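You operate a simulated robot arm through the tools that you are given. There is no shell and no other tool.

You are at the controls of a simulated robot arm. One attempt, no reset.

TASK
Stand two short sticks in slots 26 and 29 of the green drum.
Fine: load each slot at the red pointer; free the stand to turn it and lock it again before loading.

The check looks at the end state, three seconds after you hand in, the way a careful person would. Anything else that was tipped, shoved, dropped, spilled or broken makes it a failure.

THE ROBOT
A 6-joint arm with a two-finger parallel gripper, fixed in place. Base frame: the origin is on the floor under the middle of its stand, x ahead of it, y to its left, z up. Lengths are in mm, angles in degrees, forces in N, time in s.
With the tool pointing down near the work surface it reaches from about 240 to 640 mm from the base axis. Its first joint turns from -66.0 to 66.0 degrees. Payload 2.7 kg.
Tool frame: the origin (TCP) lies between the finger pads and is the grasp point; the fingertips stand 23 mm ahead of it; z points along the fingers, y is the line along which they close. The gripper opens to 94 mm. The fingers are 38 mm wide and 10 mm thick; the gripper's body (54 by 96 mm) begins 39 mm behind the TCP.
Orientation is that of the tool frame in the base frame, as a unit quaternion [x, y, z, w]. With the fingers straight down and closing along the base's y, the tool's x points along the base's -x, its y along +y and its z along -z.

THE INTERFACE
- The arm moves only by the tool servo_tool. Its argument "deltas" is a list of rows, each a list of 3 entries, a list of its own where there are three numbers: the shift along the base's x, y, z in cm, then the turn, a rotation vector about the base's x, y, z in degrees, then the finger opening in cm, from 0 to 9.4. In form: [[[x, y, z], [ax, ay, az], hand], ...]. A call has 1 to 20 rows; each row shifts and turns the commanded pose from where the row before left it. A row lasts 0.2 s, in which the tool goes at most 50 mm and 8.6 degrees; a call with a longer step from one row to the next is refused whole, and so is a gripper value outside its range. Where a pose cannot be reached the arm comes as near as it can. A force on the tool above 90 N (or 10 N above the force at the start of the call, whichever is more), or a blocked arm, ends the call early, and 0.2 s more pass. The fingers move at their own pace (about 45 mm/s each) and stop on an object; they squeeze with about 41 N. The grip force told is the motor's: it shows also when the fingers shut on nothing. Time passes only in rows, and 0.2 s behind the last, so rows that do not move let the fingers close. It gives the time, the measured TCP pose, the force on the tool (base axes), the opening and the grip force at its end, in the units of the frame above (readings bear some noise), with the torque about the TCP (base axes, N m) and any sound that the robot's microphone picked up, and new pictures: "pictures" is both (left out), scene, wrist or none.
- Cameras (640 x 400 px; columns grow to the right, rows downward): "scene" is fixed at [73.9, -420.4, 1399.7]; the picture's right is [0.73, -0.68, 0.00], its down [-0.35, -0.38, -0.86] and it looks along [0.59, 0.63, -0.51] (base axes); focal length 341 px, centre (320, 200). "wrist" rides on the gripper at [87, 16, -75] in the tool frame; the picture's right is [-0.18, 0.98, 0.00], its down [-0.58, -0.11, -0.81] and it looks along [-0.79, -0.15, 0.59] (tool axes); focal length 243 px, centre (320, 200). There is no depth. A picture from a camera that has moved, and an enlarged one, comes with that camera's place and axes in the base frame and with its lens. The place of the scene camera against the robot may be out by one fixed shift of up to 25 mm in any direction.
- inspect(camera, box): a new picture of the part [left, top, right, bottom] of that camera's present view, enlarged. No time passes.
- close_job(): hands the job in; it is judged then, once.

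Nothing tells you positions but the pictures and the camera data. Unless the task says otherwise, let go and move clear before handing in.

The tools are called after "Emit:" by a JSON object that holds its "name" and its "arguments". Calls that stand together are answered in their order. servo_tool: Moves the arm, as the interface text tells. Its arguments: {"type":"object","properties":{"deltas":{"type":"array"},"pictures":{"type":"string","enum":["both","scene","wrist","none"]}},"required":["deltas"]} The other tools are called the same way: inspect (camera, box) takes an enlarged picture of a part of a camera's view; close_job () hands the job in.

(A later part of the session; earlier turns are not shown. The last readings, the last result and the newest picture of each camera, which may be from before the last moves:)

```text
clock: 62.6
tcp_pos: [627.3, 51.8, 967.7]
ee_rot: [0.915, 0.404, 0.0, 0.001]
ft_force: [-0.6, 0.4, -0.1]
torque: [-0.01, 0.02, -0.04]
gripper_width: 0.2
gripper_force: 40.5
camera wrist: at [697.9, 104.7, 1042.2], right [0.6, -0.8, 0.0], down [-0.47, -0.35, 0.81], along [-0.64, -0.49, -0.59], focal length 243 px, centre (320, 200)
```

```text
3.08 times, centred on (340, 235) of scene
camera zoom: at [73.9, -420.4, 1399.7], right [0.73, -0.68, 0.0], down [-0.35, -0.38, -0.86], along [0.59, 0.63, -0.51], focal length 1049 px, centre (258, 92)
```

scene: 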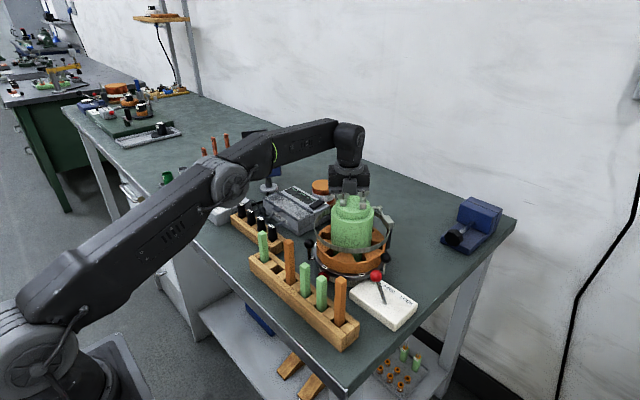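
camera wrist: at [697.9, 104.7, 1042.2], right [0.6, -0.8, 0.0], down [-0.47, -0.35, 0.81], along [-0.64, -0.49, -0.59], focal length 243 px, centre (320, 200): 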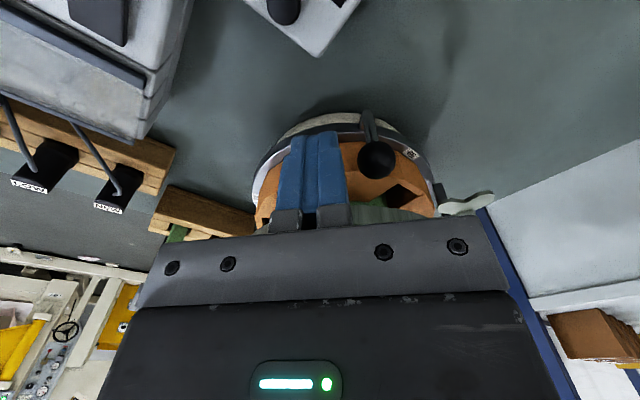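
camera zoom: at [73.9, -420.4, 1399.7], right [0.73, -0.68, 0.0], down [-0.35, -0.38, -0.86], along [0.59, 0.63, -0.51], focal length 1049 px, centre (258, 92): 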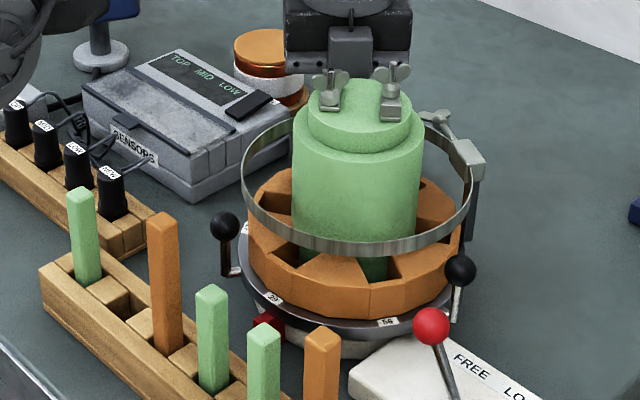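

Label 29 now sits where 26 was, and the balls match their original picture positions within a pixel. I'll back the fingers off and rise, then recheck.

Emit:
{"name": "servo_tool", "arguments": {"deltas": [[[-0.4, 0.35, 0], [0, 0, 0], 0], [[0, 0.2, 2], [0, 0, 0], 0], [[0, 0, 3], [0, 0, 0], 0], [[-0.5, 0, 3.5], [0, 0, 0], 0], [[-0.8, 0, 3.5], [0, 0, 0], 0], [[-1, 0, 1.5], [0, 0, 0], 0], [[0, 0, 0], [0, 0, 0], 0]]}}

Emit:
{"name": "inspect", "arguments": {"camera": "scene", "box": [290, 170, 430, 300]}}

Emit:
{"name": "inspect", "arguments": {"camera": "scene", "box": [310, 240, 380, 285]}}

```text
clock: 64.2
tcp_pos: [599.3, 55.8, 1103.0]
ee_rot: [0.914, 0.405, -0.001, 0.0]
ft_force: [-0.1, -0.2, 0.3]
torque: [0.01, 0.01, 0.0]
gripper_width: 0.2
gripper_force: 41.1
out of reach, approached as far as the arm can: row 5
camera wrist: at [669.5, 110.0, 1177.3], right [0.6, -0.8, 0.0], down [-0.47, -0.35, 0.81], along [-0.64, -0.49, -0.59], focal length 243 px, centre (320, 200)
```

scene: 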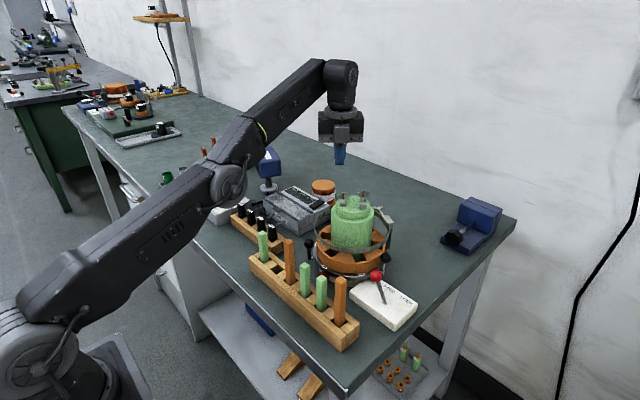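
wrist: 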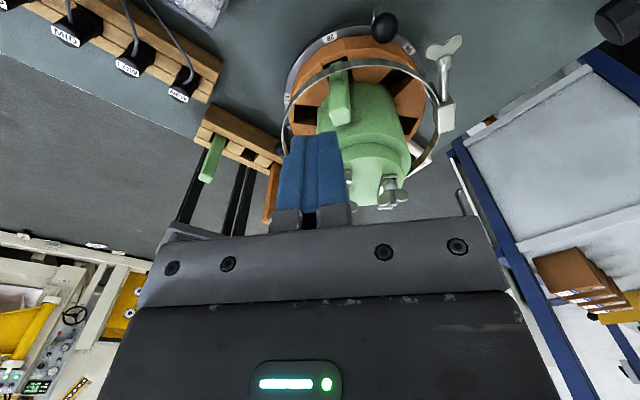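

```text
3.08 times, centred on (360, 235) of scene
camera zoom: at [73.9, -420.4, 1399.7], right [0.73, -0.68, 0.0], down [-0.35, -0.38, -0.86], along [0.59, 0.63, -0.51], focal length 1049 px, centre (197, 92)
```

zoom: 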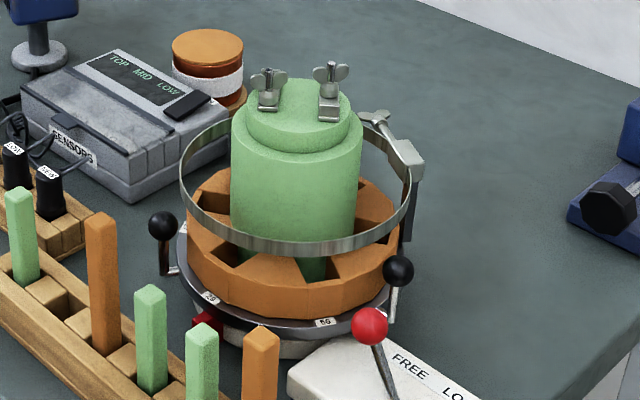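

```text
8.89 times, centred on (345, 262) of scene
camera zoom: at [73.9, -420.4, 1399.7], right [0.73, -0.68, 0.0], down [-0.35, -0.38, -0.86], along [0.59, 0.63, -0.51], focal length 3030 px, centre (98, -356)
```

zoom: 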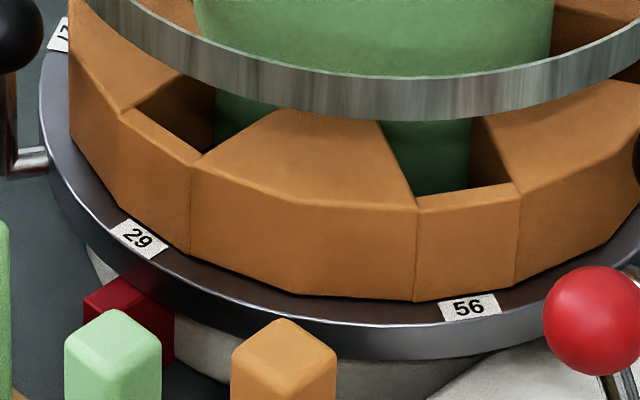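

Alignment is exact (29 at the pointer). Now I'll swing back to the lever to lock the stand again.

Emit:
{"name": "servo_tool", "arguments": {"deltas": [[[-0.35, -0.9, 0.3], [0, 0, 7.9], 0], [[-0.35, -0.9, 0.3], [0, 0, 7.9], 0], [[-0.35, -0.9, 0.3], [0, 0, 7.9], 0], [[-0.35, -0.9, 0], [0, 0, 7.9], 0], [[-0.35, -0.9, 0], [0, 0, 7.9], 0], [[-0.35, -0.9, 0], [0, 0, 7.9], 0], [[-0.35, -0.9, 0], [0, 0, 7.9], 0], [[-0.35, -0.9, 0], [0, 0, 7.9], 0], [[-0.35, -0.9, 0], [0, 0, 7.9], 0], [[-0.35, -0.9, 0], [0, 0, 7.9], 0], [[-0.35, -0.9, 0], [0, 0, 7.9], 0], [[-0.35, -0.9, 0], [0, 0, 7.9], 0], [[-0.35, -0.9, 0], [0, 0, 7.9], 0], [[-0.35, -0.9, 0], [0, 0, 7.9], 0]], "pictures": "none"}}

Emit:
{"name": "servo_tool", "arguments": {"deltas": [[[-0.35, -0.95, 0], [0, 0, 7.9], 0], [[-0.35, -0.95, 0], [0, 0, 7.9], 0], [[-0.35, -0.95, 0], [0, 0, 7.9], 0], [[-0.35, -0.95, 0], [0, 0, 7.9], 0], [[-0.35, -0.95, 0], [0, 0, 7.9], 0], [[-0.35, -0.95, 0], [0, 0, 7.9], 0], [[-0.35, -0.95, 0], [0, 0, 7.9], 1], [[-0.35, -0.95, 0], [0, 0, 7.9], 2], [[-0.35, -0.95, 0], [0, 0, 7.9], 3], [[-0.35, -0.95, 0], [0, 0, 7.9], 3.6], [[-0.35, -0.95, 0], [0, 0, 7.9], 3.6], [[-0.35, -0.95, 0], [0, 0, 7.9], 3.6], [[-0.35, -0.95, 0], [0, 0, 7.9], 3.6], [[-0.35, -0.95, 0], [0, 0, 8.2], 3.6], [[0, 0, 0], [0, 0, 0], 3.6]], "pictures": "both"}}

Emit:
{"name": "inspect", "arguments": {"camera": "wrist", "box": [220, 0, 440, 200]}}

```text
clock: 67.2
tcp_pos: [548.9, -69.4, 1109.5]
ee_rot: [0.187, 0.982, 0.0, 0.001]
ft_force: [-0.8, -0.9, -0.9]
torque: [0.01, -0.01, -0.01]
gripper_width: 0.0
gripper_force: 41.3
out of reach, approached as far as the arm can: row 1
```

```text
clock: 70.4
tcp_pos: [498.8, -202.1, 1108.4]
ee_rot: [-0.703, 0.711, 0.002, 0.0]
ft_force: [0.3, 0.4, 0.4]
torque: [-0.02, 0.0, 0.02]
gripper_width: 36.0
gripper_force: 0.0
camera wrist: at [481.7, -289.1, 1183.7], right [-0.98, 0.2, 0.0], down [0.12, 0.58, 0.81], along [0.16, 0.79, -0.59], focal length 243 px, centre (320, 200)
```

scene: 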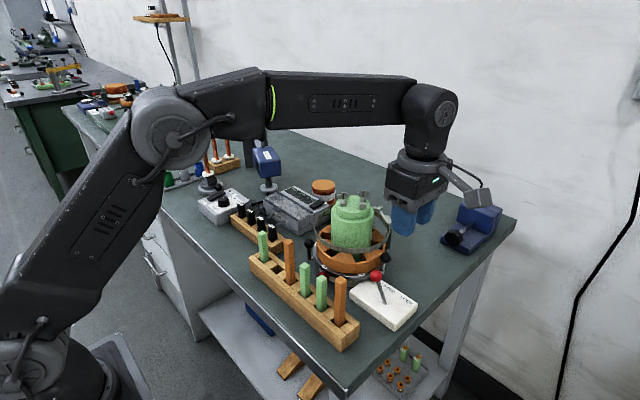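
wrist: 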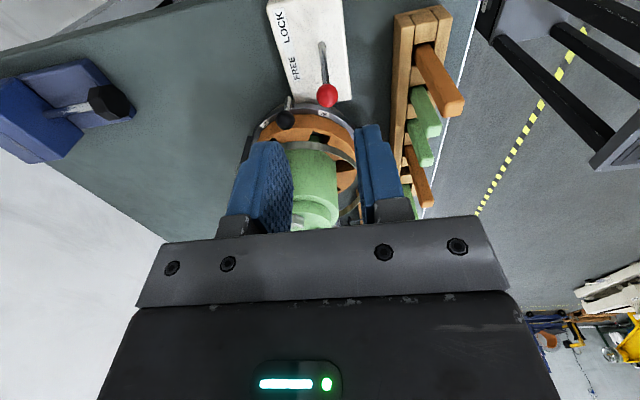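

```text
2.00 times, centred on (330, 100) of wrist
camera zoom: at [481.7, -289.1, 1183.7], right [-0.98, 0.2, 0.0], down [0.12, 0.58, 0.81], along [0.16, 0.79, -0.59], focal length 485 px, centre (300, 400)
```

zoom: 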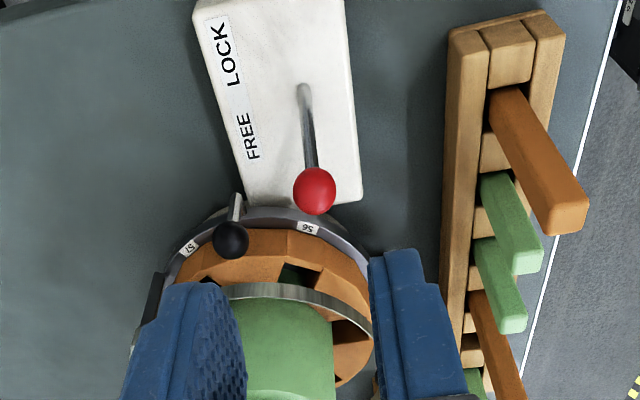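

Knob still at FREE, (502, −144). Moving over it and descending with fingers 36 mm apart.

Emit:
{"name": "servo_tool", "arguments": {"deltas": [[[0.2, 1.4, -2.5], [0, 0, 0.7], 3.6], [[0.17, 1.4, -2.5], [0, 0, 0], 3.6], [[0, 1.4, -2.5], [0, 0, 0], 3.6], [[0, 1.2, -2.5], [0, 0, 0], 3.6], [[0, 0, -1.8], [0, 0, 0], 3.6], [[0, 0, 0], [0, 0, 0], 3.6]], "pictures": "wrist"}}

Emit:
{"name": "inspect", "arguments": {"camera": "wrist", "box": [220, 40, 440, 240]}}

```text
clock: 71.8
tcp_pos: [502.5, -147.3, 991.0]
ee_rot: [-0.707, 0.708, 0.001, -0.001]
ft_force: [-0.4, 0.0, 0.6]
torque: [-0.02, 0.02, -0.02]
gripper_width: 36.3
gripper_force: 0.0
camera wrist: at [486.8, -234.0, 1066.7], right [-0.98, 0.18, 0.0], down [0.11, 0.58, 0.81], along [0.15, 0.79, -0.59], focal length 243 px, centre (320, 200)
```

wrist: 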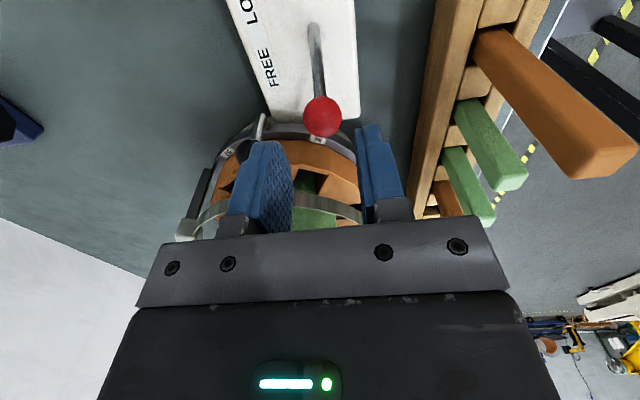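

```text
2.00 times, centred on (330, 140) of wrist
camera zoom: at [486.8, -234.0, 1066.7], right [-0.98, 0.18, 0.0], down [0.11, 0.58, 0.81], along [0.15, 0.79, -0.59], focal length 485 px, centre (300, 320)
```

zoom: 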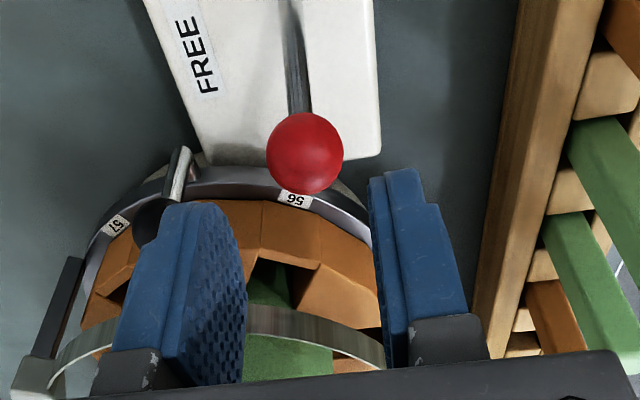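

Aligned. Descending the last 50 mm around the knob, then closing.

Emit:
{"name": "servo_tool", "arguments": {"deltas": [[[0, 0, -2], [0, 0, 0], 3.6], [[0, 0, -2], [0, 0, 0], 3.6], [[0, 0, -1.1], [0, 0, 0], 3.6], [[0, 0, 0], [0, 0, 0], 3.6]], "pictures": "wrist"}}

Emit:
{"name": "inspect", "arguments": {"camera": "wrist", "box": [220, 40, 440, 240]}}

```text
clock: 72.8
tcp_pos: [504.4, -147.0, 939.0]
ee_rot: [-0.707, 0.707, 0.002, 0.001]
ft_force: [0.2, 0.0, 0.2]
torque: [0.03, -0.03, 0.01]
gripper_width: 36.1
gripper_force: 0.1
camera wrist: at [487.5, -234.7, 1015.5], right [-0.98, 0.18, 0.0], down [0.11, 0.58, 0.81], along [0.15, 0.79, -0.59], focal length 243 px, centre (320, 200)
```

wrist: 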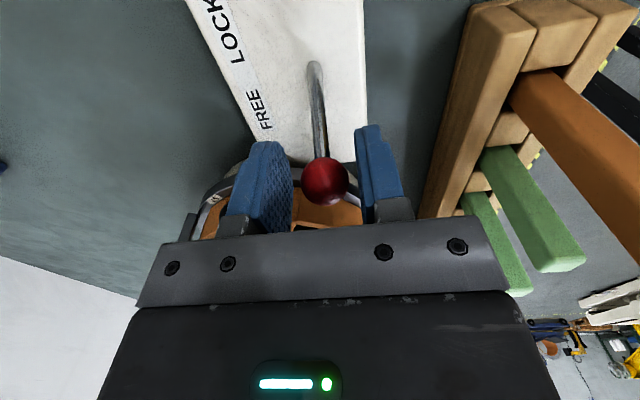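

```text
2.00 times, centred on (330, 140) of wrist
camera zoom: at [487.5, -234.7, 1015.5], right [-0.98, 0.18, 0.0], down [0.11, 0.58, 0.81], along [0.15, 0.79, -0.59], focal length 485 px, centre (300, 320)
```

zoom: 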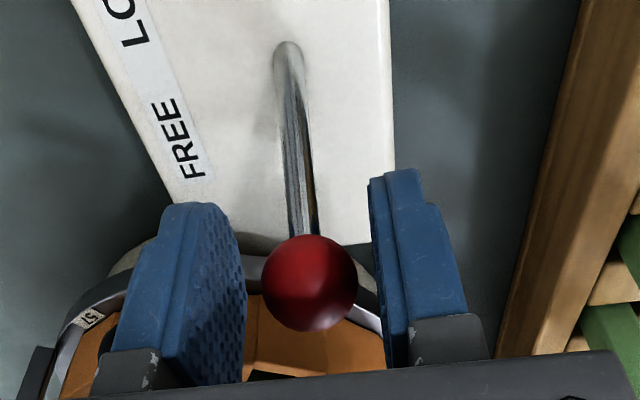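

Nearly centred; closing on the knob with a 1.5 mm correction.

Emit:
{"name": "servo_tool", "arguments": {"deltas": [[[-0.15, 0, 0], [0, 0, 0], 2.8], [[0, 0, 0], [0, 0, 0], 1.6], [[0, 0, 0], [0, 0, 0], 1.6], [[0, 0, 0], [0, 0, 0], 1.6]], "pictures": "none"}}

```text
clock: 73.8
tcp_pos: [502.4, -147.1, 941.2]
ee_rot: [0.708, -0.707, -0.001, 0.0]
ft_force: [4.2, 0.5, -2.8]
torque: [0.1, -0.05, -0.02]
gripper_width: 22.6
gripper_force: 44.8
```

Knob held. Pulling the lever back along its arc toward LOCK, first half.

Emit:
{"name": "servo_tool", "arguments": {"deltas": [[[0, -0.6, 0.24], [0, 0, 0], 1.6], [[0, -0.6, 0.18], [0, 0, 0], 1.6], [[0, -0.6, 0.1], [0, 0, 0], 1.6], [[0, -0.6, 0.05], [0, 0, 0], 1.6], [[0, -0.6, 0], [0, 0, 0], 1.6]], "pictures": "wrist"}}

Emit:
{"name": "inspect", "arguments": {"camera": "wrist", "box": [220, 40, 440, 240]}}

```text
clock: 75.0
tcp_pos: [500.4, -175.5, 946.7]
ee_rot: [-0.706, 0.708, 0.001, 0.002]
ft_force: [-3.6, 18.5, 7.2]
torque: [1.22, 0.01, 0.01]
gripper_width: 23.1
gripper_force: 44.6
camera wrist: at [485.5, -263.5, 1022.8], right [-0.98, 0.19, 0.0], down [0.11, 0.58, 0.81], along [0.15, 0.79, -0.59], focal length 243 px, centre (320, 200)
```

wrist: 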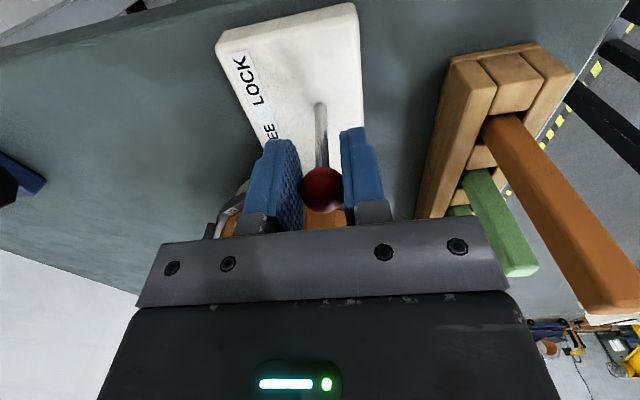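

```text
2.00 times, centred on (330, 140) of wrist
camera zoom: at [485.5, -263.5, 1022.8], right [-0.98, 0.19, 0.0], down [0.11, 0.58, 0.81], along [0.15, 0.79, -0.59], focal length 485 px, centre (300, 320)
```

zoom: 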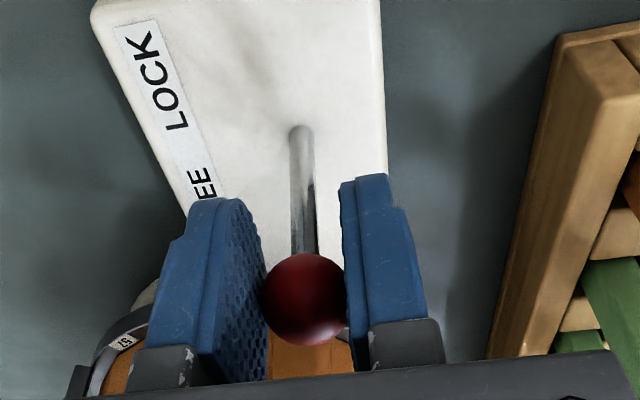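

Lag ~12 mm but moving. Continuing toward LOCK.

Emit:
{"name": "servo_tool", "arguments": {"deltas": [[[0, -0.6, 0], [0, 0, 0], 1.4], [[0, -0.6, -0.05], [0, 0, 0], 1.4], [[0, -0.6, -0.1], [0, 0, 0], 1.4], [[0, 0, 0], [0, 0, 0], 1.4]], "pictures": "wrist"}}

Emit:
{"name": "inspect", "arguments": {"camera": "wrist", "box": [220, 40, 440, 240]}}

```text
clock: 76.0
tcp_pos: [502.8, -197.1, 945.4]
ee_rot: [-0.707, 0.708, 0.0, 0.002]
ft_force: [2.3, 15.2, 14.0]
torque: [1.28, -0.01, -0.01]
gripper_width: 22.9
gripper_force: 45.6
camera wrist: at [485.4, -283.0, 1019.8], right [-0.98, 0.19, 0.0], down [0.11, 0.58, 0.81], along [0.15, 0.79, -0.59], focal length 243 px, centre (320, 200)
```

wrist: 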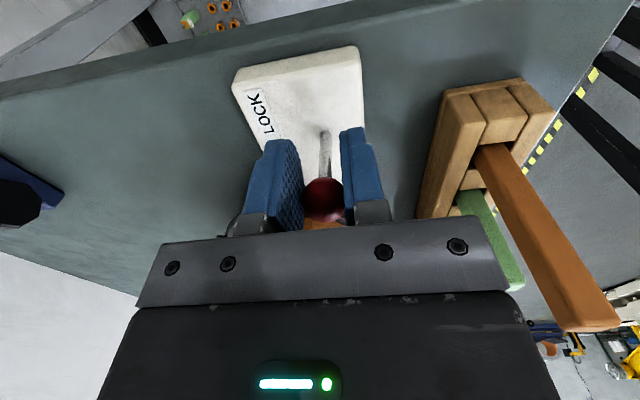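

```text
2.00 times, centred on (330, 140) of wrist
camera zoom: at [485.4, -283.0, 1019.8], right [-0.98, 0.19, 0.0], down [0.11, 0.58, 0.81], along [0.15, 0.79, -0.59], focal length 485 px, centre (300, 320)
```

zoom: 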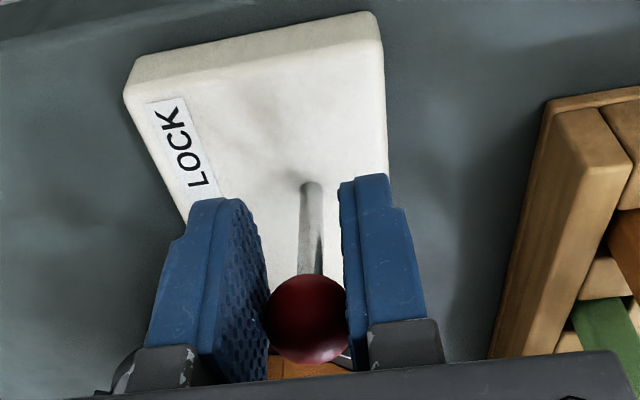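

The knob is past centre but slipping near the pad edge. I'll let go, rise, and push it the rest of the way from the +y side with closed fingers.

Emit:
{"name": "servo_tool", "arguments": {"deltas": [[[0, 0, 0], [0, 0, 0], 3.8], [[0, 0, 0], [0, 0, 0], 3.8], [[0, 0, 1], [0, 0, 0], 3.8], [[0, 0, 2], [0, 0, 0], 3.8], [[0, 0, 2.5], [0, 0, 0], 3.8], [[0, 0, 0], [0, 0, 0], 3.8]], "pictures": "wrist"}}

Emit:
{"name": "inspect", "arguments": {"camera": "wrist", "box": [220, 40, 440, 240]}}

Emit:
{"name": "inspect", "arguments": {"camera": "scene", "box": [290, 170, 430, 300]}}

```text
clock: 77.4
tcp_pos: [500.1, -196.2, 999.0]
ee_rot: [-0.706, 0.708, 0.001, 0.0]
ft_force: [0.0, 0.7, 0.3]
torque: [0.03, 0.0, 0.01]
gripper_width: 37.9
gripper_force: 0.1
camera wrist: at [484.5, -283.4, 1073.9], right [-0.98, 0.18, 0.0], down [0.11, 0.58, 0.81], along [0.15, 0.79, -0.59], focal length 243 px, centre (320, 200)
```

wrist: 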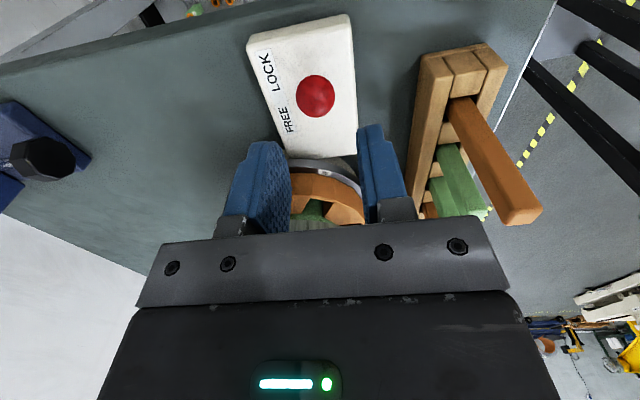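

```text
2.00 times, centred on (330, 140) of wrist
camera zoom: at [484.5, -283.4, 1073.9], right [-0.98, 0.18, 0.0], down [0.11, 0.58, 0.81], along [0.15, 0.79, -0.59], focal length 485 px, centre (300, 320)
```

zoom: 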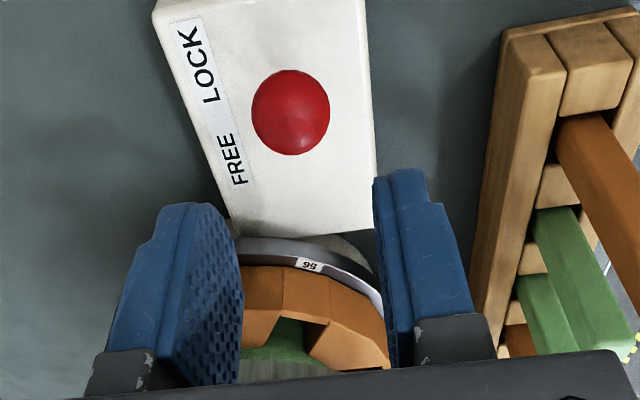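

```text
3.08 times, centred on (360, 235) of scene
camera zoom: at [73.9, -420.4, 1399.7], right [0.73, -0.68, 0.0], down [-0.35, -0.38, -0.86], along [0.59, 0.63, -0.51], focal length 1049 px, centre (197, 92)
```

zoom: 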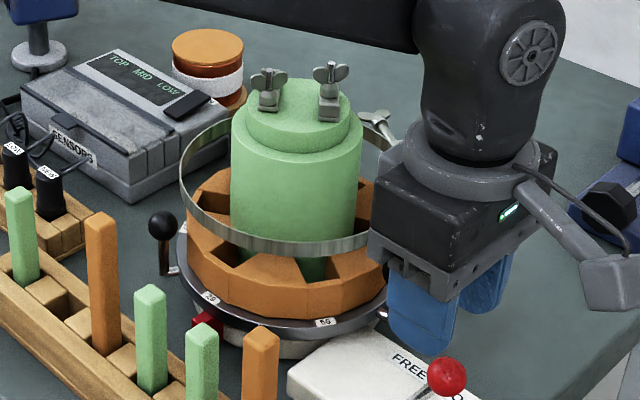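

The lever snapped to LOCK by itself (knob back at its original spot) and 29 is still exactly at the pointer. Let me look at the block on the back of the gripper and the wing nuts on the drum top, since they matter for the second insertion.

Emit:
{"name": "inspect", "arguments": {"camera": "scene", "box": [360, 180, 450, 270]}}

Emit:
{"name": "inspect", "arguments": {"camera": "scene", "box": [320, 180, 400, 240]}}

```text
4.44 times, centred on (405, 225) of scene
camera zoom: at [73.9, -420.4, 1399.7], right [0.73, -0.68, 0.0], down [-0.35, -0.38, -0.86], along [0.59, 0.63, -0.51], focal length 1515 px, centre (-58, 89)
```

zoom: 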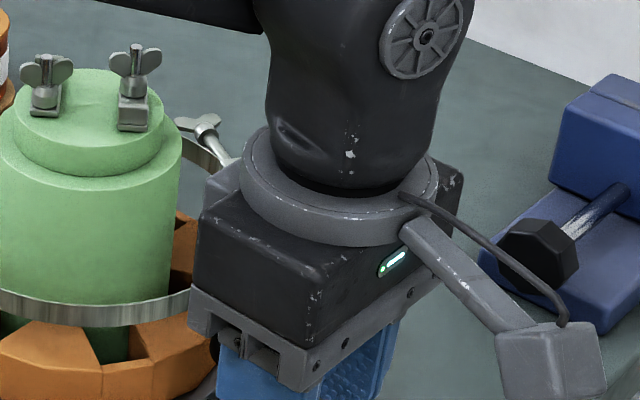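

```text
6.67 times, centred on (360, 210) of scene
camera zoom: at [73.9, -420.4, 1399.7], right [0.73, -0.68, 0.0], down [-0.35, -0.38, -0.86], along [0.59, 0.63, -0.51], focal length 2272 px, centre (53, 133)
```

zoom: 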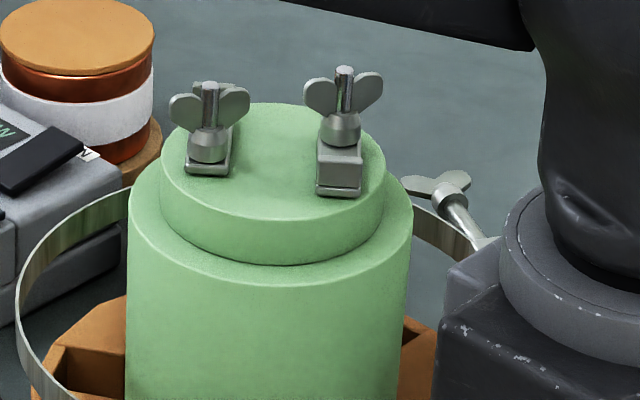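

Two wing nuts on the drum top have turned toward slot 29's side, so for the second stick I'll grip just its top end and keep the hand higher (TCP ≥ ~1020) at release. Now moving to the green stick at the +y end of the rack.

Emit:
{"name": "servo_tool", "arguments": {"deltas": [[[0, 0, 4.5], [0, 0, 0], 3.8], [[0, 0, 4.5], [0, 0, 0], 3.8], [[0, 0, 2], [0, 0, 0], 3.8], [[-0.93, 2.33, 0], [0, 0, -7.5], 3.8], [[-0.93, 2.33, 0], [0, 0, -7.5], 3.8], [[-0.93, 2.33, 0], [0, 0, -7.5], 3.8], [[-0.93, 2.33, 0], [0, 0, -7.5], 3.8], [[-0.93, 2.33, 0], [0, 0, -7.5], 3.8], [[-0.93, 2.33, 0], [0, 0, -7.5], 3.8], [[-0.93, 2.33, 0], [0, 0, -7.5], 3.8], [[-0.93, 2.33, 0], [0, 0, -7.5], 3.8], [[-0.93, 2.33, 0], [0, 0, -7.5], 3.8], [[-0.93, 2.33, 0], [0, 0, -7.5], 3.8], [[-0.93, 2.33, 0], [0, 0, -7.5], 3.8], [[-0.93, 2.33, 0], [0, 0, -7.5], 3.8], [[0, 0, 0], [0, 0, 0], 3.8]], "pictures": "both"}}

Emit:
{"name": "inspect", "arguments": {"camera": "wrist", "box": [220, 20, 440, 220]}}

Emit:
{"name": "inspect", "arguments": {"camera": "scene", "box": [290, 170, 430, 300]}}

```text
clock: 80.8
tcp_pos: [389.7, 83.2, 1108.5]
ee_rot: [0.001, 1.0, 0.001, 0.001]
ft_force: [-0.3, 0.0, -0.1]
torque: [0.02, 0.03, -0.01]
gripper_width: 38.1
gripper_force: 0.0
camera wrist: at [303.1, 99.3, 1183.5], right [0.19, 0.98, 0.0], down [0.58, -0.11, 0.81], along [0.79, -0.15, -0.59], focal length 243 px, centre (320, 200)
```

scene: 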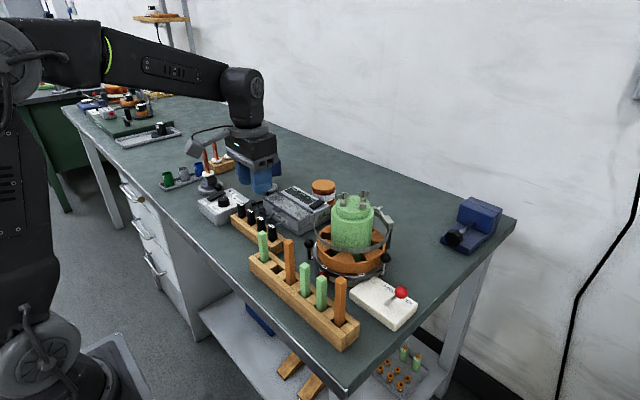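
wrist: 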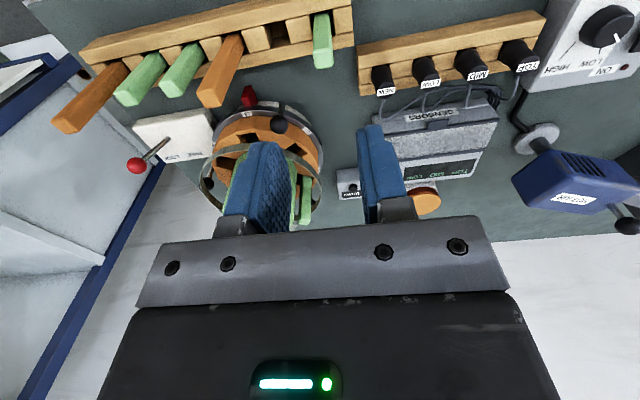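

```text
2.00 times, centred on (330, 120) of wrist
camera zoom: at [303.1, 99.3, 1183.5], right [0.19, 0.98, 0.0], down [0.58, -0.11, 0.81], along [0.79, -0.15, -0.59], focal length 485 px, centre (300, 360)
```

zoom: 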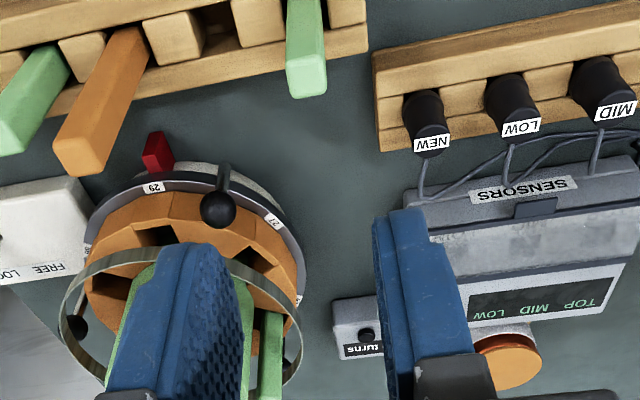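

```text
3.08 times, centred on (360, 235) of scene
camera zoom: at [73.9, -420.4, 1399.7], right [0.73, -0.68, 0.0], down [-0.35, -0.38, -0.86], along [0.59, 0.63, -0.51], focal length 1049 px, centre (197, 92)
```

zoom: 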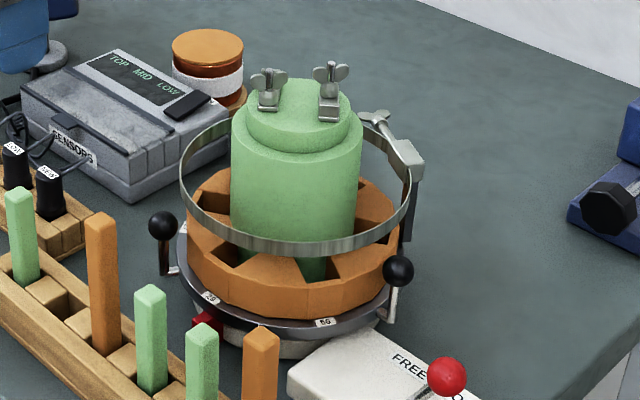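

Green stick 4 top is at about (395, 85, 971). Descending to hover around its top, with the same 10 mm offset toward the robot.

Emit:
{"name": "servo_tool", "arguments": {"deltas": [[[-0.25, 0.1, -2.5], [0, 0, 0], 3.8], [[-0.2, 0, -2.5], [0, 0, 0], 3.8], [[0, 0, -2.5], [0, 0, 0], 3.8], [[0, 0, -2.5], [0, 0, 0], 3.8], [[0, 0, -0.9], [0, 0, 0], 3.8], [[0, 0, 0], [0, 0, 0], 3.8]], "pictures": "wrist"}}

Emit:
{"name": "inspect", "arguments": {"camera": "wrist", "box": [220, 40, 440, 240]}}

```text
clock: 82.2
tcp_pos: [385.8, 84.7, 1000.1]
ee_rot: [0.001, 1.0, 0.001, 0.001]
ft_force: [0.0, -0.7, 0.0]
torque: [-0.01, 0.0, -0.03]
gripper_width: 38.0
gripper_force: 0.1
camera wrist: at [298.8, 101.0, 1075.3], right [0.18, 0.98, 0.0], down [0.58, -0.11, 0.81], along [0.79, -0.15, -0.59], focal length 243 px, centre (320, 200)
```

wrist: 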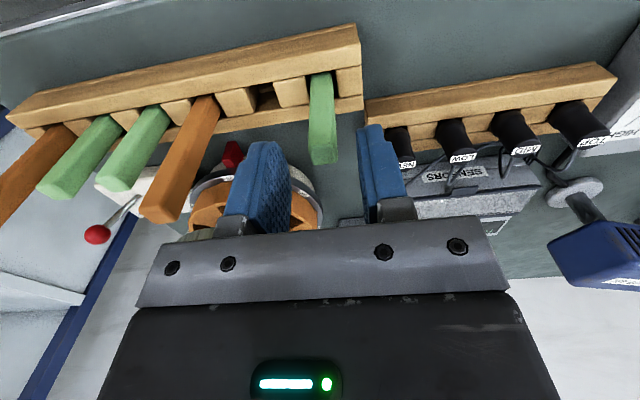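

```text
2.00 times, centred on (330, 140) of wrist
camera zoom: at [298.8, 101.0, 1075.3], right [0.18, 0.98, 0.0], down [0.58, -0.11, 0.81], along [0.79, -0.15, -0.59], focal length 485 px, centre (300, 320)
```

zoom: 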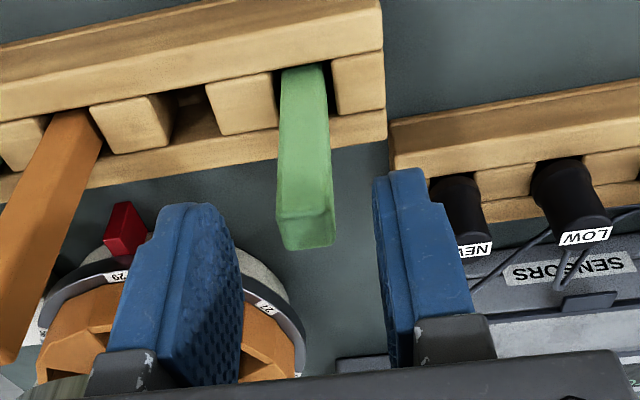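

Well centred. Lowering to z≈979 so the pads take only the top ~15 mm, then closing.

Emit:
{"name": "servo_tool", "arguments": {"deltas": [[[-0.05, 0.03, -1.2], [0, 0, 0], 3.8], [[0, 0, -1.0], [0, 0, 0], 3.8], [[0, 0, 0], [0, 0, 0], 3.8], [[0, 0, 0], [0, 0, 0], 1.8], [[0, 0, 0], [0, 0, 0], 0.5], [[0, 0, 0], [0, 0, 0], 0.5], [[0, 0, 0], [0, 0, 0], 0.5]], "pictures": "wrist"}}

Emit:
{"name": "inspect", "arguments": {"camera": "wrist", "box": [220, 40, 440, 240]}}

Emit:
{"name": "inspect", "arguments": {"camera": "scene", "box": [220, 190, 320, 280]}}

```text
clock: 83.8
tcp_pos: [385.4, 85.0, 979.2]
ee_rot: [0.001, 1.0, 0.001, 0.001]
ft_force: [-0.5, -0.3, 0.2]
torque: [0.0, 0.02, -0.02]
gripper_width: 14.7
gripper_force: 40.5
camera wrist: at [298.2, 101.2, 1053.8], right [0.18, 0.98, 0.0], down [0.58, -0.11, 0.81], along [0.79, -0.15, -0.59], focal length 243 px, centre (320, 200)
```

wrist: 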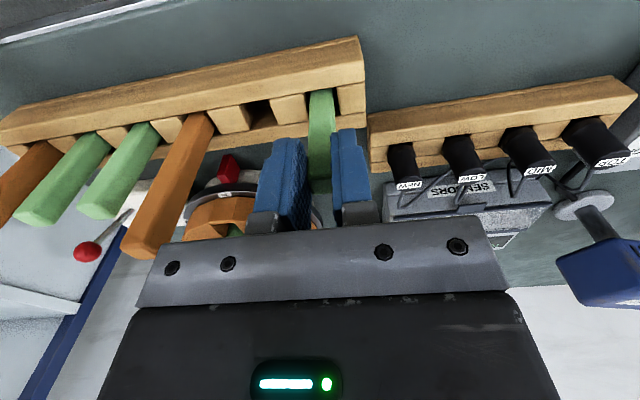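

```text
2.00 times, centred on (330, 140) of wrist
camera zoom: at [298.2, 101.2, 1053.8], right [0.18, 0.98, 0.0], down [0.58, -0.11, 0.81], along [0.79, -0.15, -0.59], focal length 485 px, centre (300, 320)
```

zoom: 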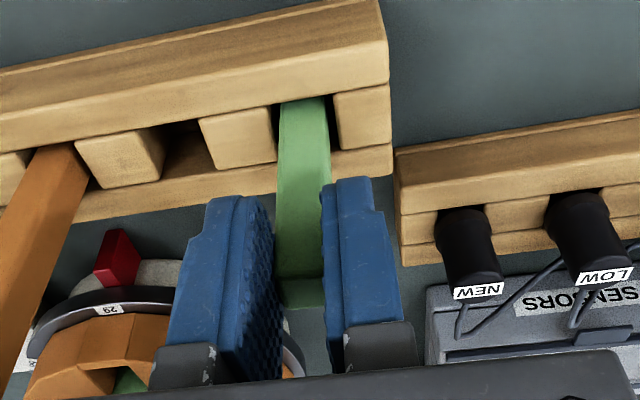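

```text
4.44 times, centred on (270, 235) of scene
camera zoom: at [73.9, -420.4, 1399.7], right [0.73, -0.68, 0.0], down [-0.35, -0.38, -0.86], along [0.59, 0.63, -0.51], focal length 1515 px, centre (542, 44)
```

zoom: 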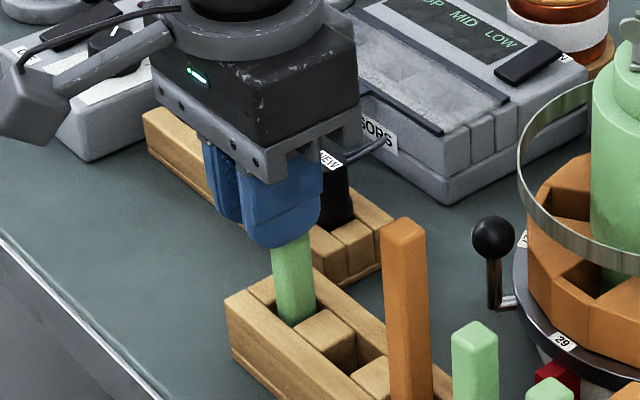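

Gripped. Lifting straight up out of the rack.

Emit:
{"name": "servo_tool", "arguments": {"deltas": [[[0, 0, 0.4], [0, 0, 0], 0.5], [[0, 0, 0.8], [0, 0, 0], 0.5], [[0, 0, 1.3], [0, 0, 0], 0.5], [[0, 0, 2], [0, 0, 0], 0.5], [[0, 0, 2.2], [0, 0, 0], 0.5], [[0, 0, 2.5], [0, 0, 0], 0.5], [[0, 0, 2.5], [0, 0, 0], 0.5], [[0, 0, 2.5], [0, 0, 0], 0.5], [[0, 0, 0.8], [0, 0, 0], 0.5], [[0, 0, 0], [0, 0, 0], 0.5]], "pictures": "both"}}

Emit:
{"name": "inspect", "arguments": {"camera": "wrist", "box": [220, 40, 440, 240]}}

Emit:
{"name": "inspect", "arguments": {"camera": "scene", "box": [220, 140, 360, 270]}}

```text
clock: 86.0
tcp_pos: [386.1, 85.5, 1128.3]
ee_rot: [0.0, 1.0, 0.0, 0.001]
ft_force: [-0.5, 0.1, -0.4]
torque: [-0.02, 0.0, -0.01]
gripper_width: 14.6
gripper_force: 40.4
camera wrist: at [298.2, 101.5, 1204.4], right [0.18, 0.98, 0.0], down [0.58, -0.11, 0.81], along [0.79, -0.15, -0.59], focal length 243 px, centre (320, 200)
```

scene: 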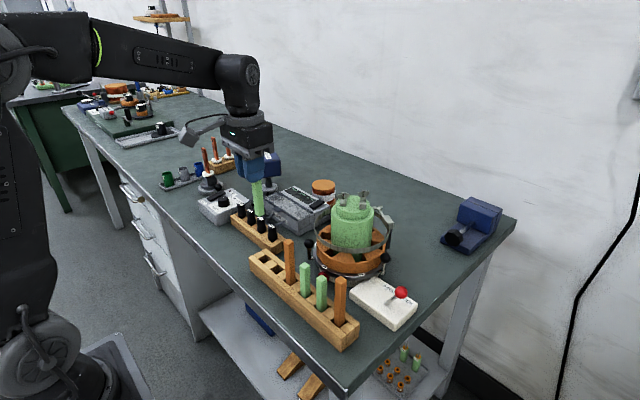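
wrist: 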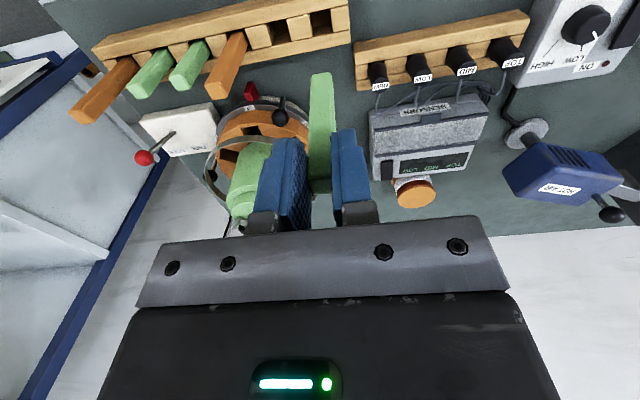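

```text
2.00 times, centred on (330, 140) of wrist
camera zoom: at [298.2, 101.5, 1204.4], right [0.18, 0.98, 0.0], down [0.58, -0.11, 0.81], along [0.79, -0.15, -0.59], focal length 485 px, centre (300, 320)
```

zoom: 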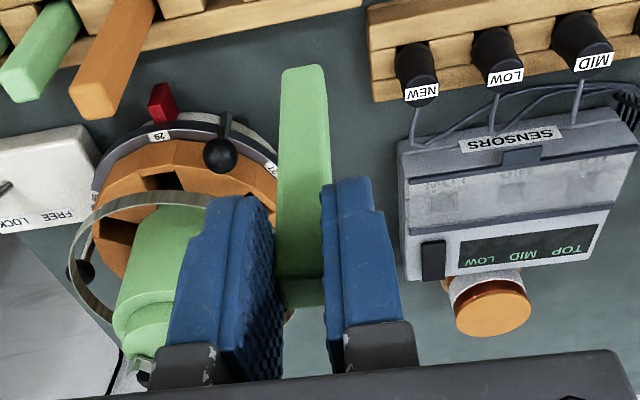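

```text
3.08 times, centred on (290, 205) of scene
camera zoom: at [73.9, -420.4, 1399.7], right [0.73, -0.68, 0.0], down [-0.35, -0.38, -0.86], along [0.59, 0.63, -0.51], focal length 1049 px, centre (412, 185)
```

zoom: 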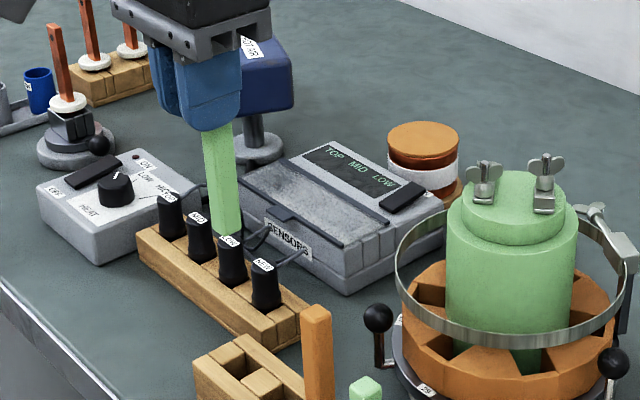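

The stick hangs straight. Carrying it to above slot 29 at the pointer.

Emit:
{"name": "servo_tool", "arguments": {"deltas": [[[2, 0, 0.3], [0, 0, 0], 0.5], [[1.8, -1.5, 0], [0, 0, 0], 0.5], [[1.8, -2.3, 0], [0, 0, 0], 0.5], [[1.6, -2.5, 0], [0, 0, 0], 0.5], [[1.4, -2.5, 0], [0, 0, 0], 0.5], [[1.14, -2.0, 0], [0, 0, 0], 0.5], [[0, -0.7, 0], [0, 0, 0], 0.5], [[0, 0, 0], [0, 0, 0], 0.5]], "pictures": "both"}}

Emit:
{"name": "inspect", "arguments": {"camera": "wrist", "box": [240, 0, 400, 120]}}

Emit:
{"name": "inspect", "arguments": {"camera": "wrist", "box": [250, 0, 410, 100]}}

Emit:
{"name": "inspect", "arguments": {"camera": "scene", "box": [290, 150, 430, 280]}}

```text
clock: 87.8
tcp_pos: [481.2, -30.7, 1131.5]
ee_rot: [0.0, 1.0, 0.001, 0.001]
ft_force: [0.7, 0.2, -0.5]
torque: [0.04, 0.02, -0.02]
gripper_width: 14.7
gripper_force: 41.0
camera wrist: at [395.2, -14.3, 1206.9], right [0.18, 0.98, 0.0], down [0.58, -0.11, 0.81], along [0.79, -0.15, -0.59], focal length 243 px, centre (320, 200)
```

scene: 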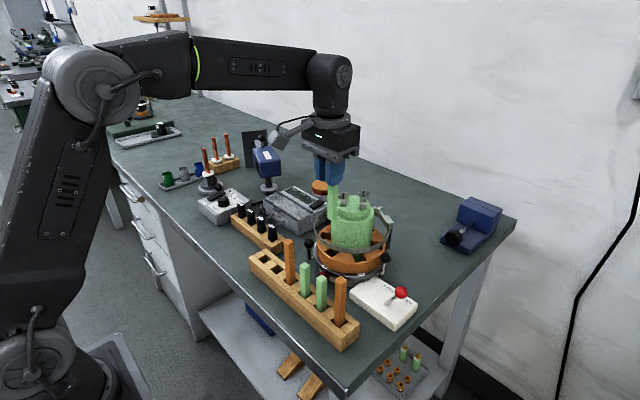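
wrist: 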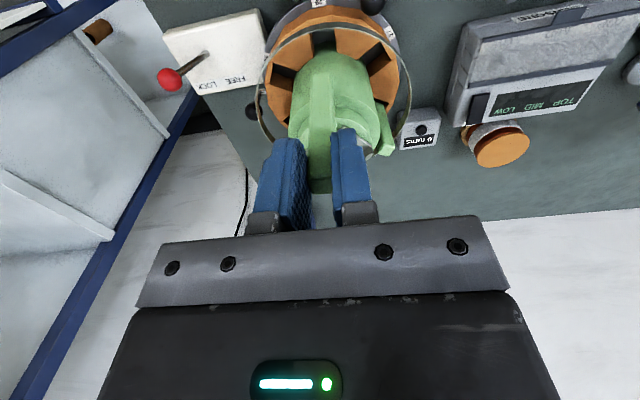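

```text
3.33 times, centred on (320, 60) of wrist
camera zoom: at [395.2, -14.3, 1206.9], right [0.18, 0.98, 0.0], down [0.58, -0.11, 0.81], along [0.79, -0.15, -0.59], focal length 809 px, centre (320, 667)
```

zoom: 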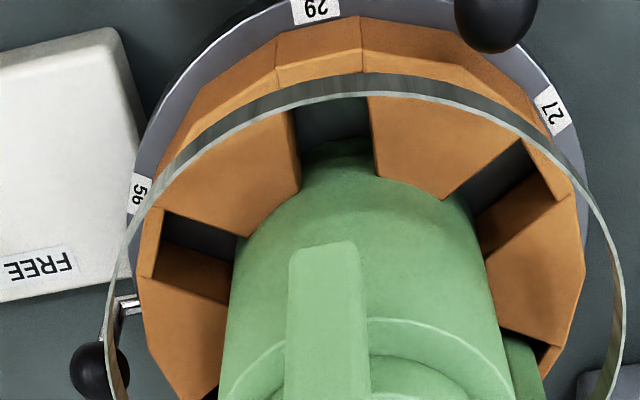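

```text
4.00 times, centred on (330, 50) of wrist
camera zoom: at [395.2, -14.3, 1206.9], right [0.18, 0.98, 0.0], down [0.58, -0.11, 0.81], along [0.79, -0.15, -0.59], focal length 970 px, centre (280, 800)
```

zoom: 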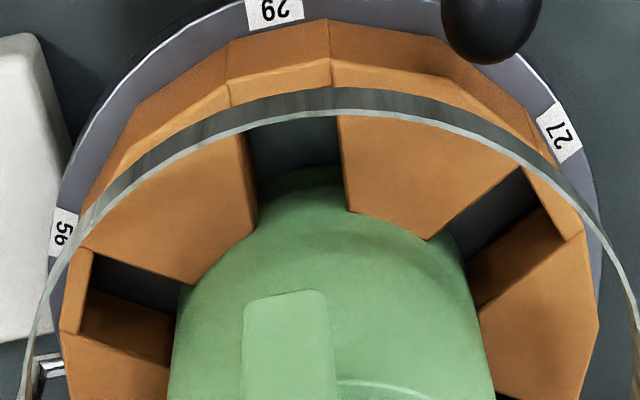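

```text
3.08 times, centred on (360, 215) of scene
camera zoom: at [73.9, -420.5, 1399.7], right [0.73, -0.68, 0.0], down [-0.35, -0.38, -0.86], along [0.59, 0.63, -0.51], focal length 1049 px, centre (197, 154)
```

zoom: 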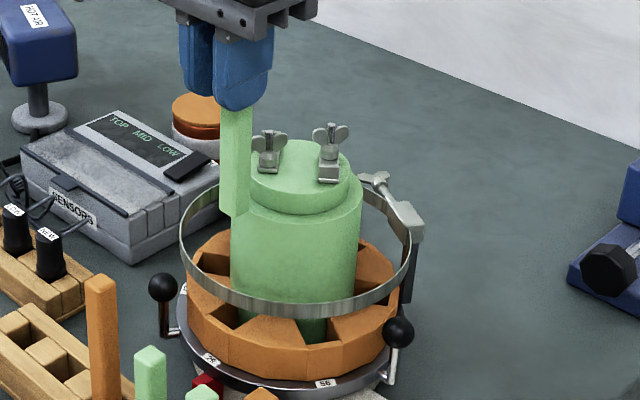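

Slot 29 centre is at (493.5, −29). I'll correct ~2 mm in x and lower to just above the ring.

Emit:
{"name": "servo_tool", "arguments": {"deltas": [[[0.2, 0.08, -1.5], [0, 0, 0], 0.5], [[0, 0, -2], [0, 0, 0], 0.5], [[0, 0, -2], [0, 0, 0], 0.5], [[0, 0, -1.4], [0, 0, 0], 0.5], [[0, 0, 0], [0, 0, 0], 0.5]], "pictures": "both"}}

Emit:
{"name": "inspect", "arguments": {"camera": "wrist", "box": [240, 20, 400, 120]}}

Emit:
{"name": "inspect", "arguments": {"camera": "scene", "box": [300, 150, 400, 260]}}

```text
clock: 89.0
tcp_pos: [483.9, -28.6, 1062.3]
ee_rot: [0.0, 1.0, 0.001, 0.001]
ft_force: [-0.1, 0.1, -0.2]
torque: [0.03, -0.01, -0.04]
gripper_width: 14.6
gripper_force: 41.4
camera wrist: at [397.6, -13.0, 1137.1], right [0.18, 0.98, 0.0], down [0.58, -0.11, 0.81], along [0.79, -0.15, -0.59], focal length 243 px, centre (320, 200)
```

scene: 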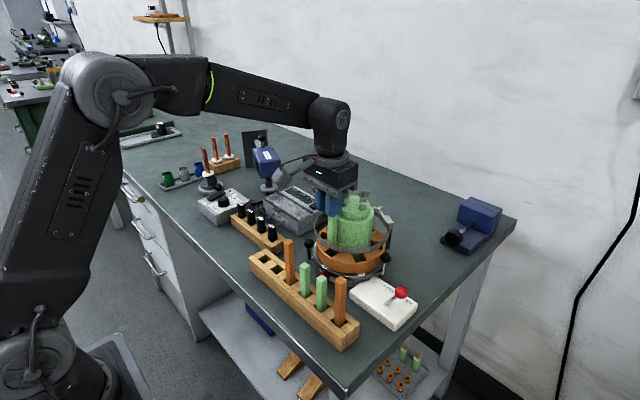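
wrist: 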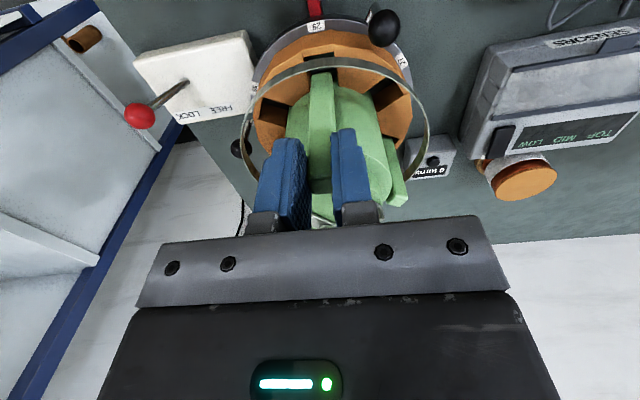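

```text
4.00 times, centred on (320, 70) of wrist
camera zoom: at [397.6, -13.0, 1137.1], right [0.18, 0.98, 0.0], down [0.58, -0.11, 0.81], along [0.79, -0.15, -0.59], focal length 970 px, centre (320, 720)
```

zoom: 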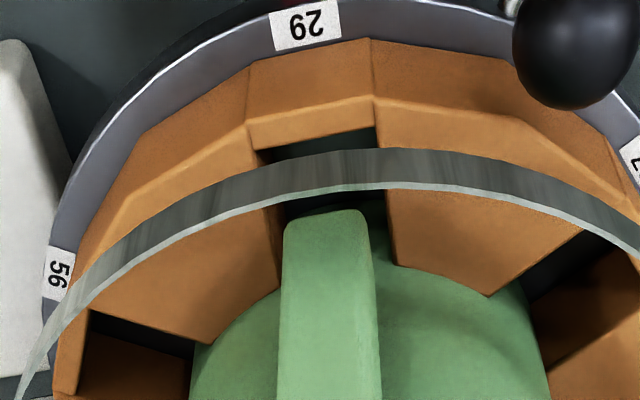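

```text
3.64 times, centred on (350, 205) of scene
camera zoom: at [73.9, -420.4, 1399.7], right [0.73, -0.68, 0.0], down [-0.35, -0.38, -0.86], along [0.59, 0.63, -0.51], focal length 1240 px, centre (211, 182)
```

zoom: 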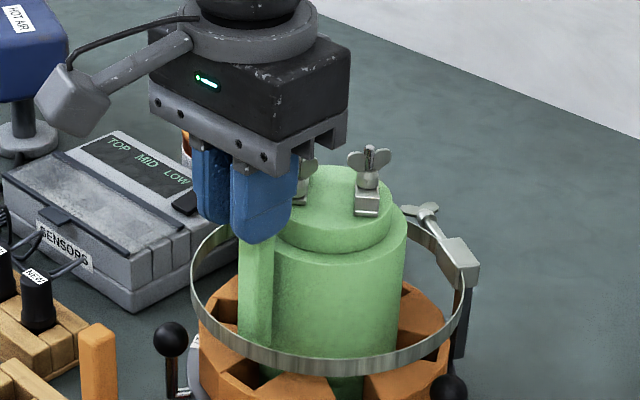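

Centred. Lowering step by step with force checks.

Emit:
{"name": "servo_tool", "arguments": {"deltas": [[[0, -0.08, -0.8], [0, 0, 0], 0.5], [[0, 0, -0.8], [0, 0, 0], 0.5], [[0, 0, -0.8], [0, 0, 0], 0.5], [[0, 0, -0.6], [0, 0, 0], 0.5], [[0, 0, 0], [0, 0, 0], 0.5]], "pictures": "both"}}

Emit:
{"name": "inspect", "arguments": {"camera": "wrist", "box": [240, 30, 400, 130]}}

Emit:
{"name": "inspect", "arguments": {"camera": "scene", "box": [310, 180, 380, 250]}}

```text
clock: 90.2
tcp_pos: [483.8, -30.5, 1032.7]
ee_rot: [0.001, 1.0, 0.001, 0.0]
ft_force: [0.3, 0.7, -0.2]
torque: [0.04, 0.02, -0.02]
gripper_width: 14.7
gripper_force: 41.2
camera wrist: at [397.2, -13.8, 1107.5], right [0.18, 0.98, 0.0], down [0.58, -0.11, 0.81], along [0.79, -0.15, -0.59], focal length 243 px, centre (320, 200)
```

scene: 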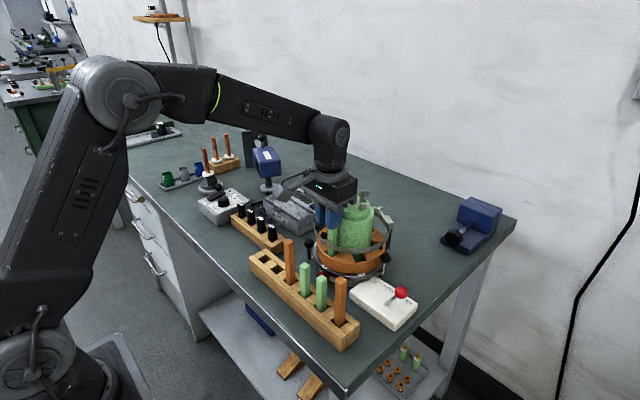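
wrist: 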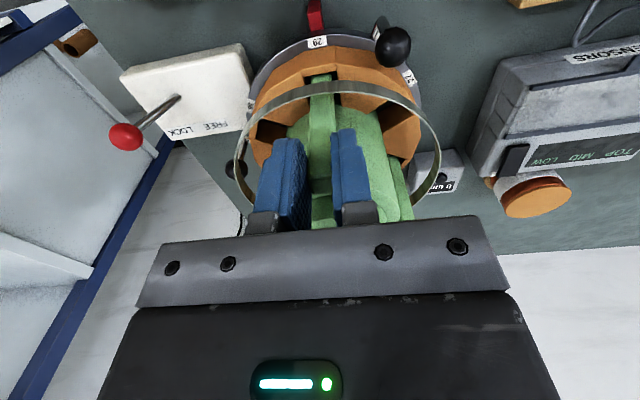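

```text
4.00 times, centred on (320, 80) of wrist
camera zoom: at [397.2, -13.8, 1107.5], right [0.18, 0.98, 0.0], down [0.58, -0.11, 0.81], along [0.79, -0.15, -0.59], focal length 970 px, centre (320, 680)
```

zoom: 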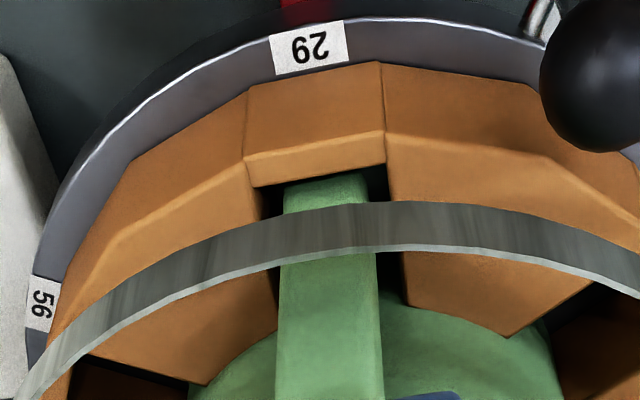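

```text
5.71 times, centred on (345, 215) of scene
camera zoom: at [73.9, -420.4, 1399.7], right [0.73, -0.68, 0.0], down [-0.35, -0.38, -0.86], along [0.59, 0.63, -0.51], focal length 1948 px, centre (177, 114)
```

zoom: 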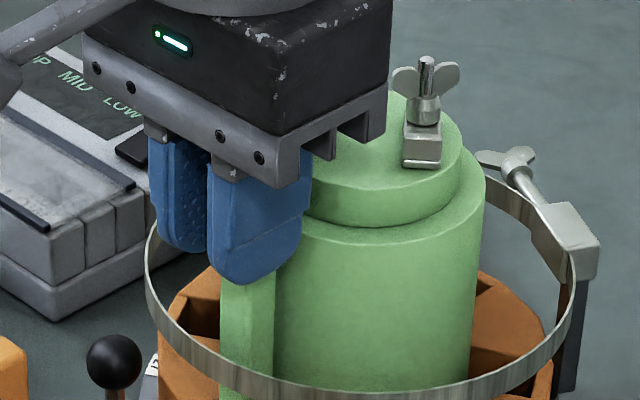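

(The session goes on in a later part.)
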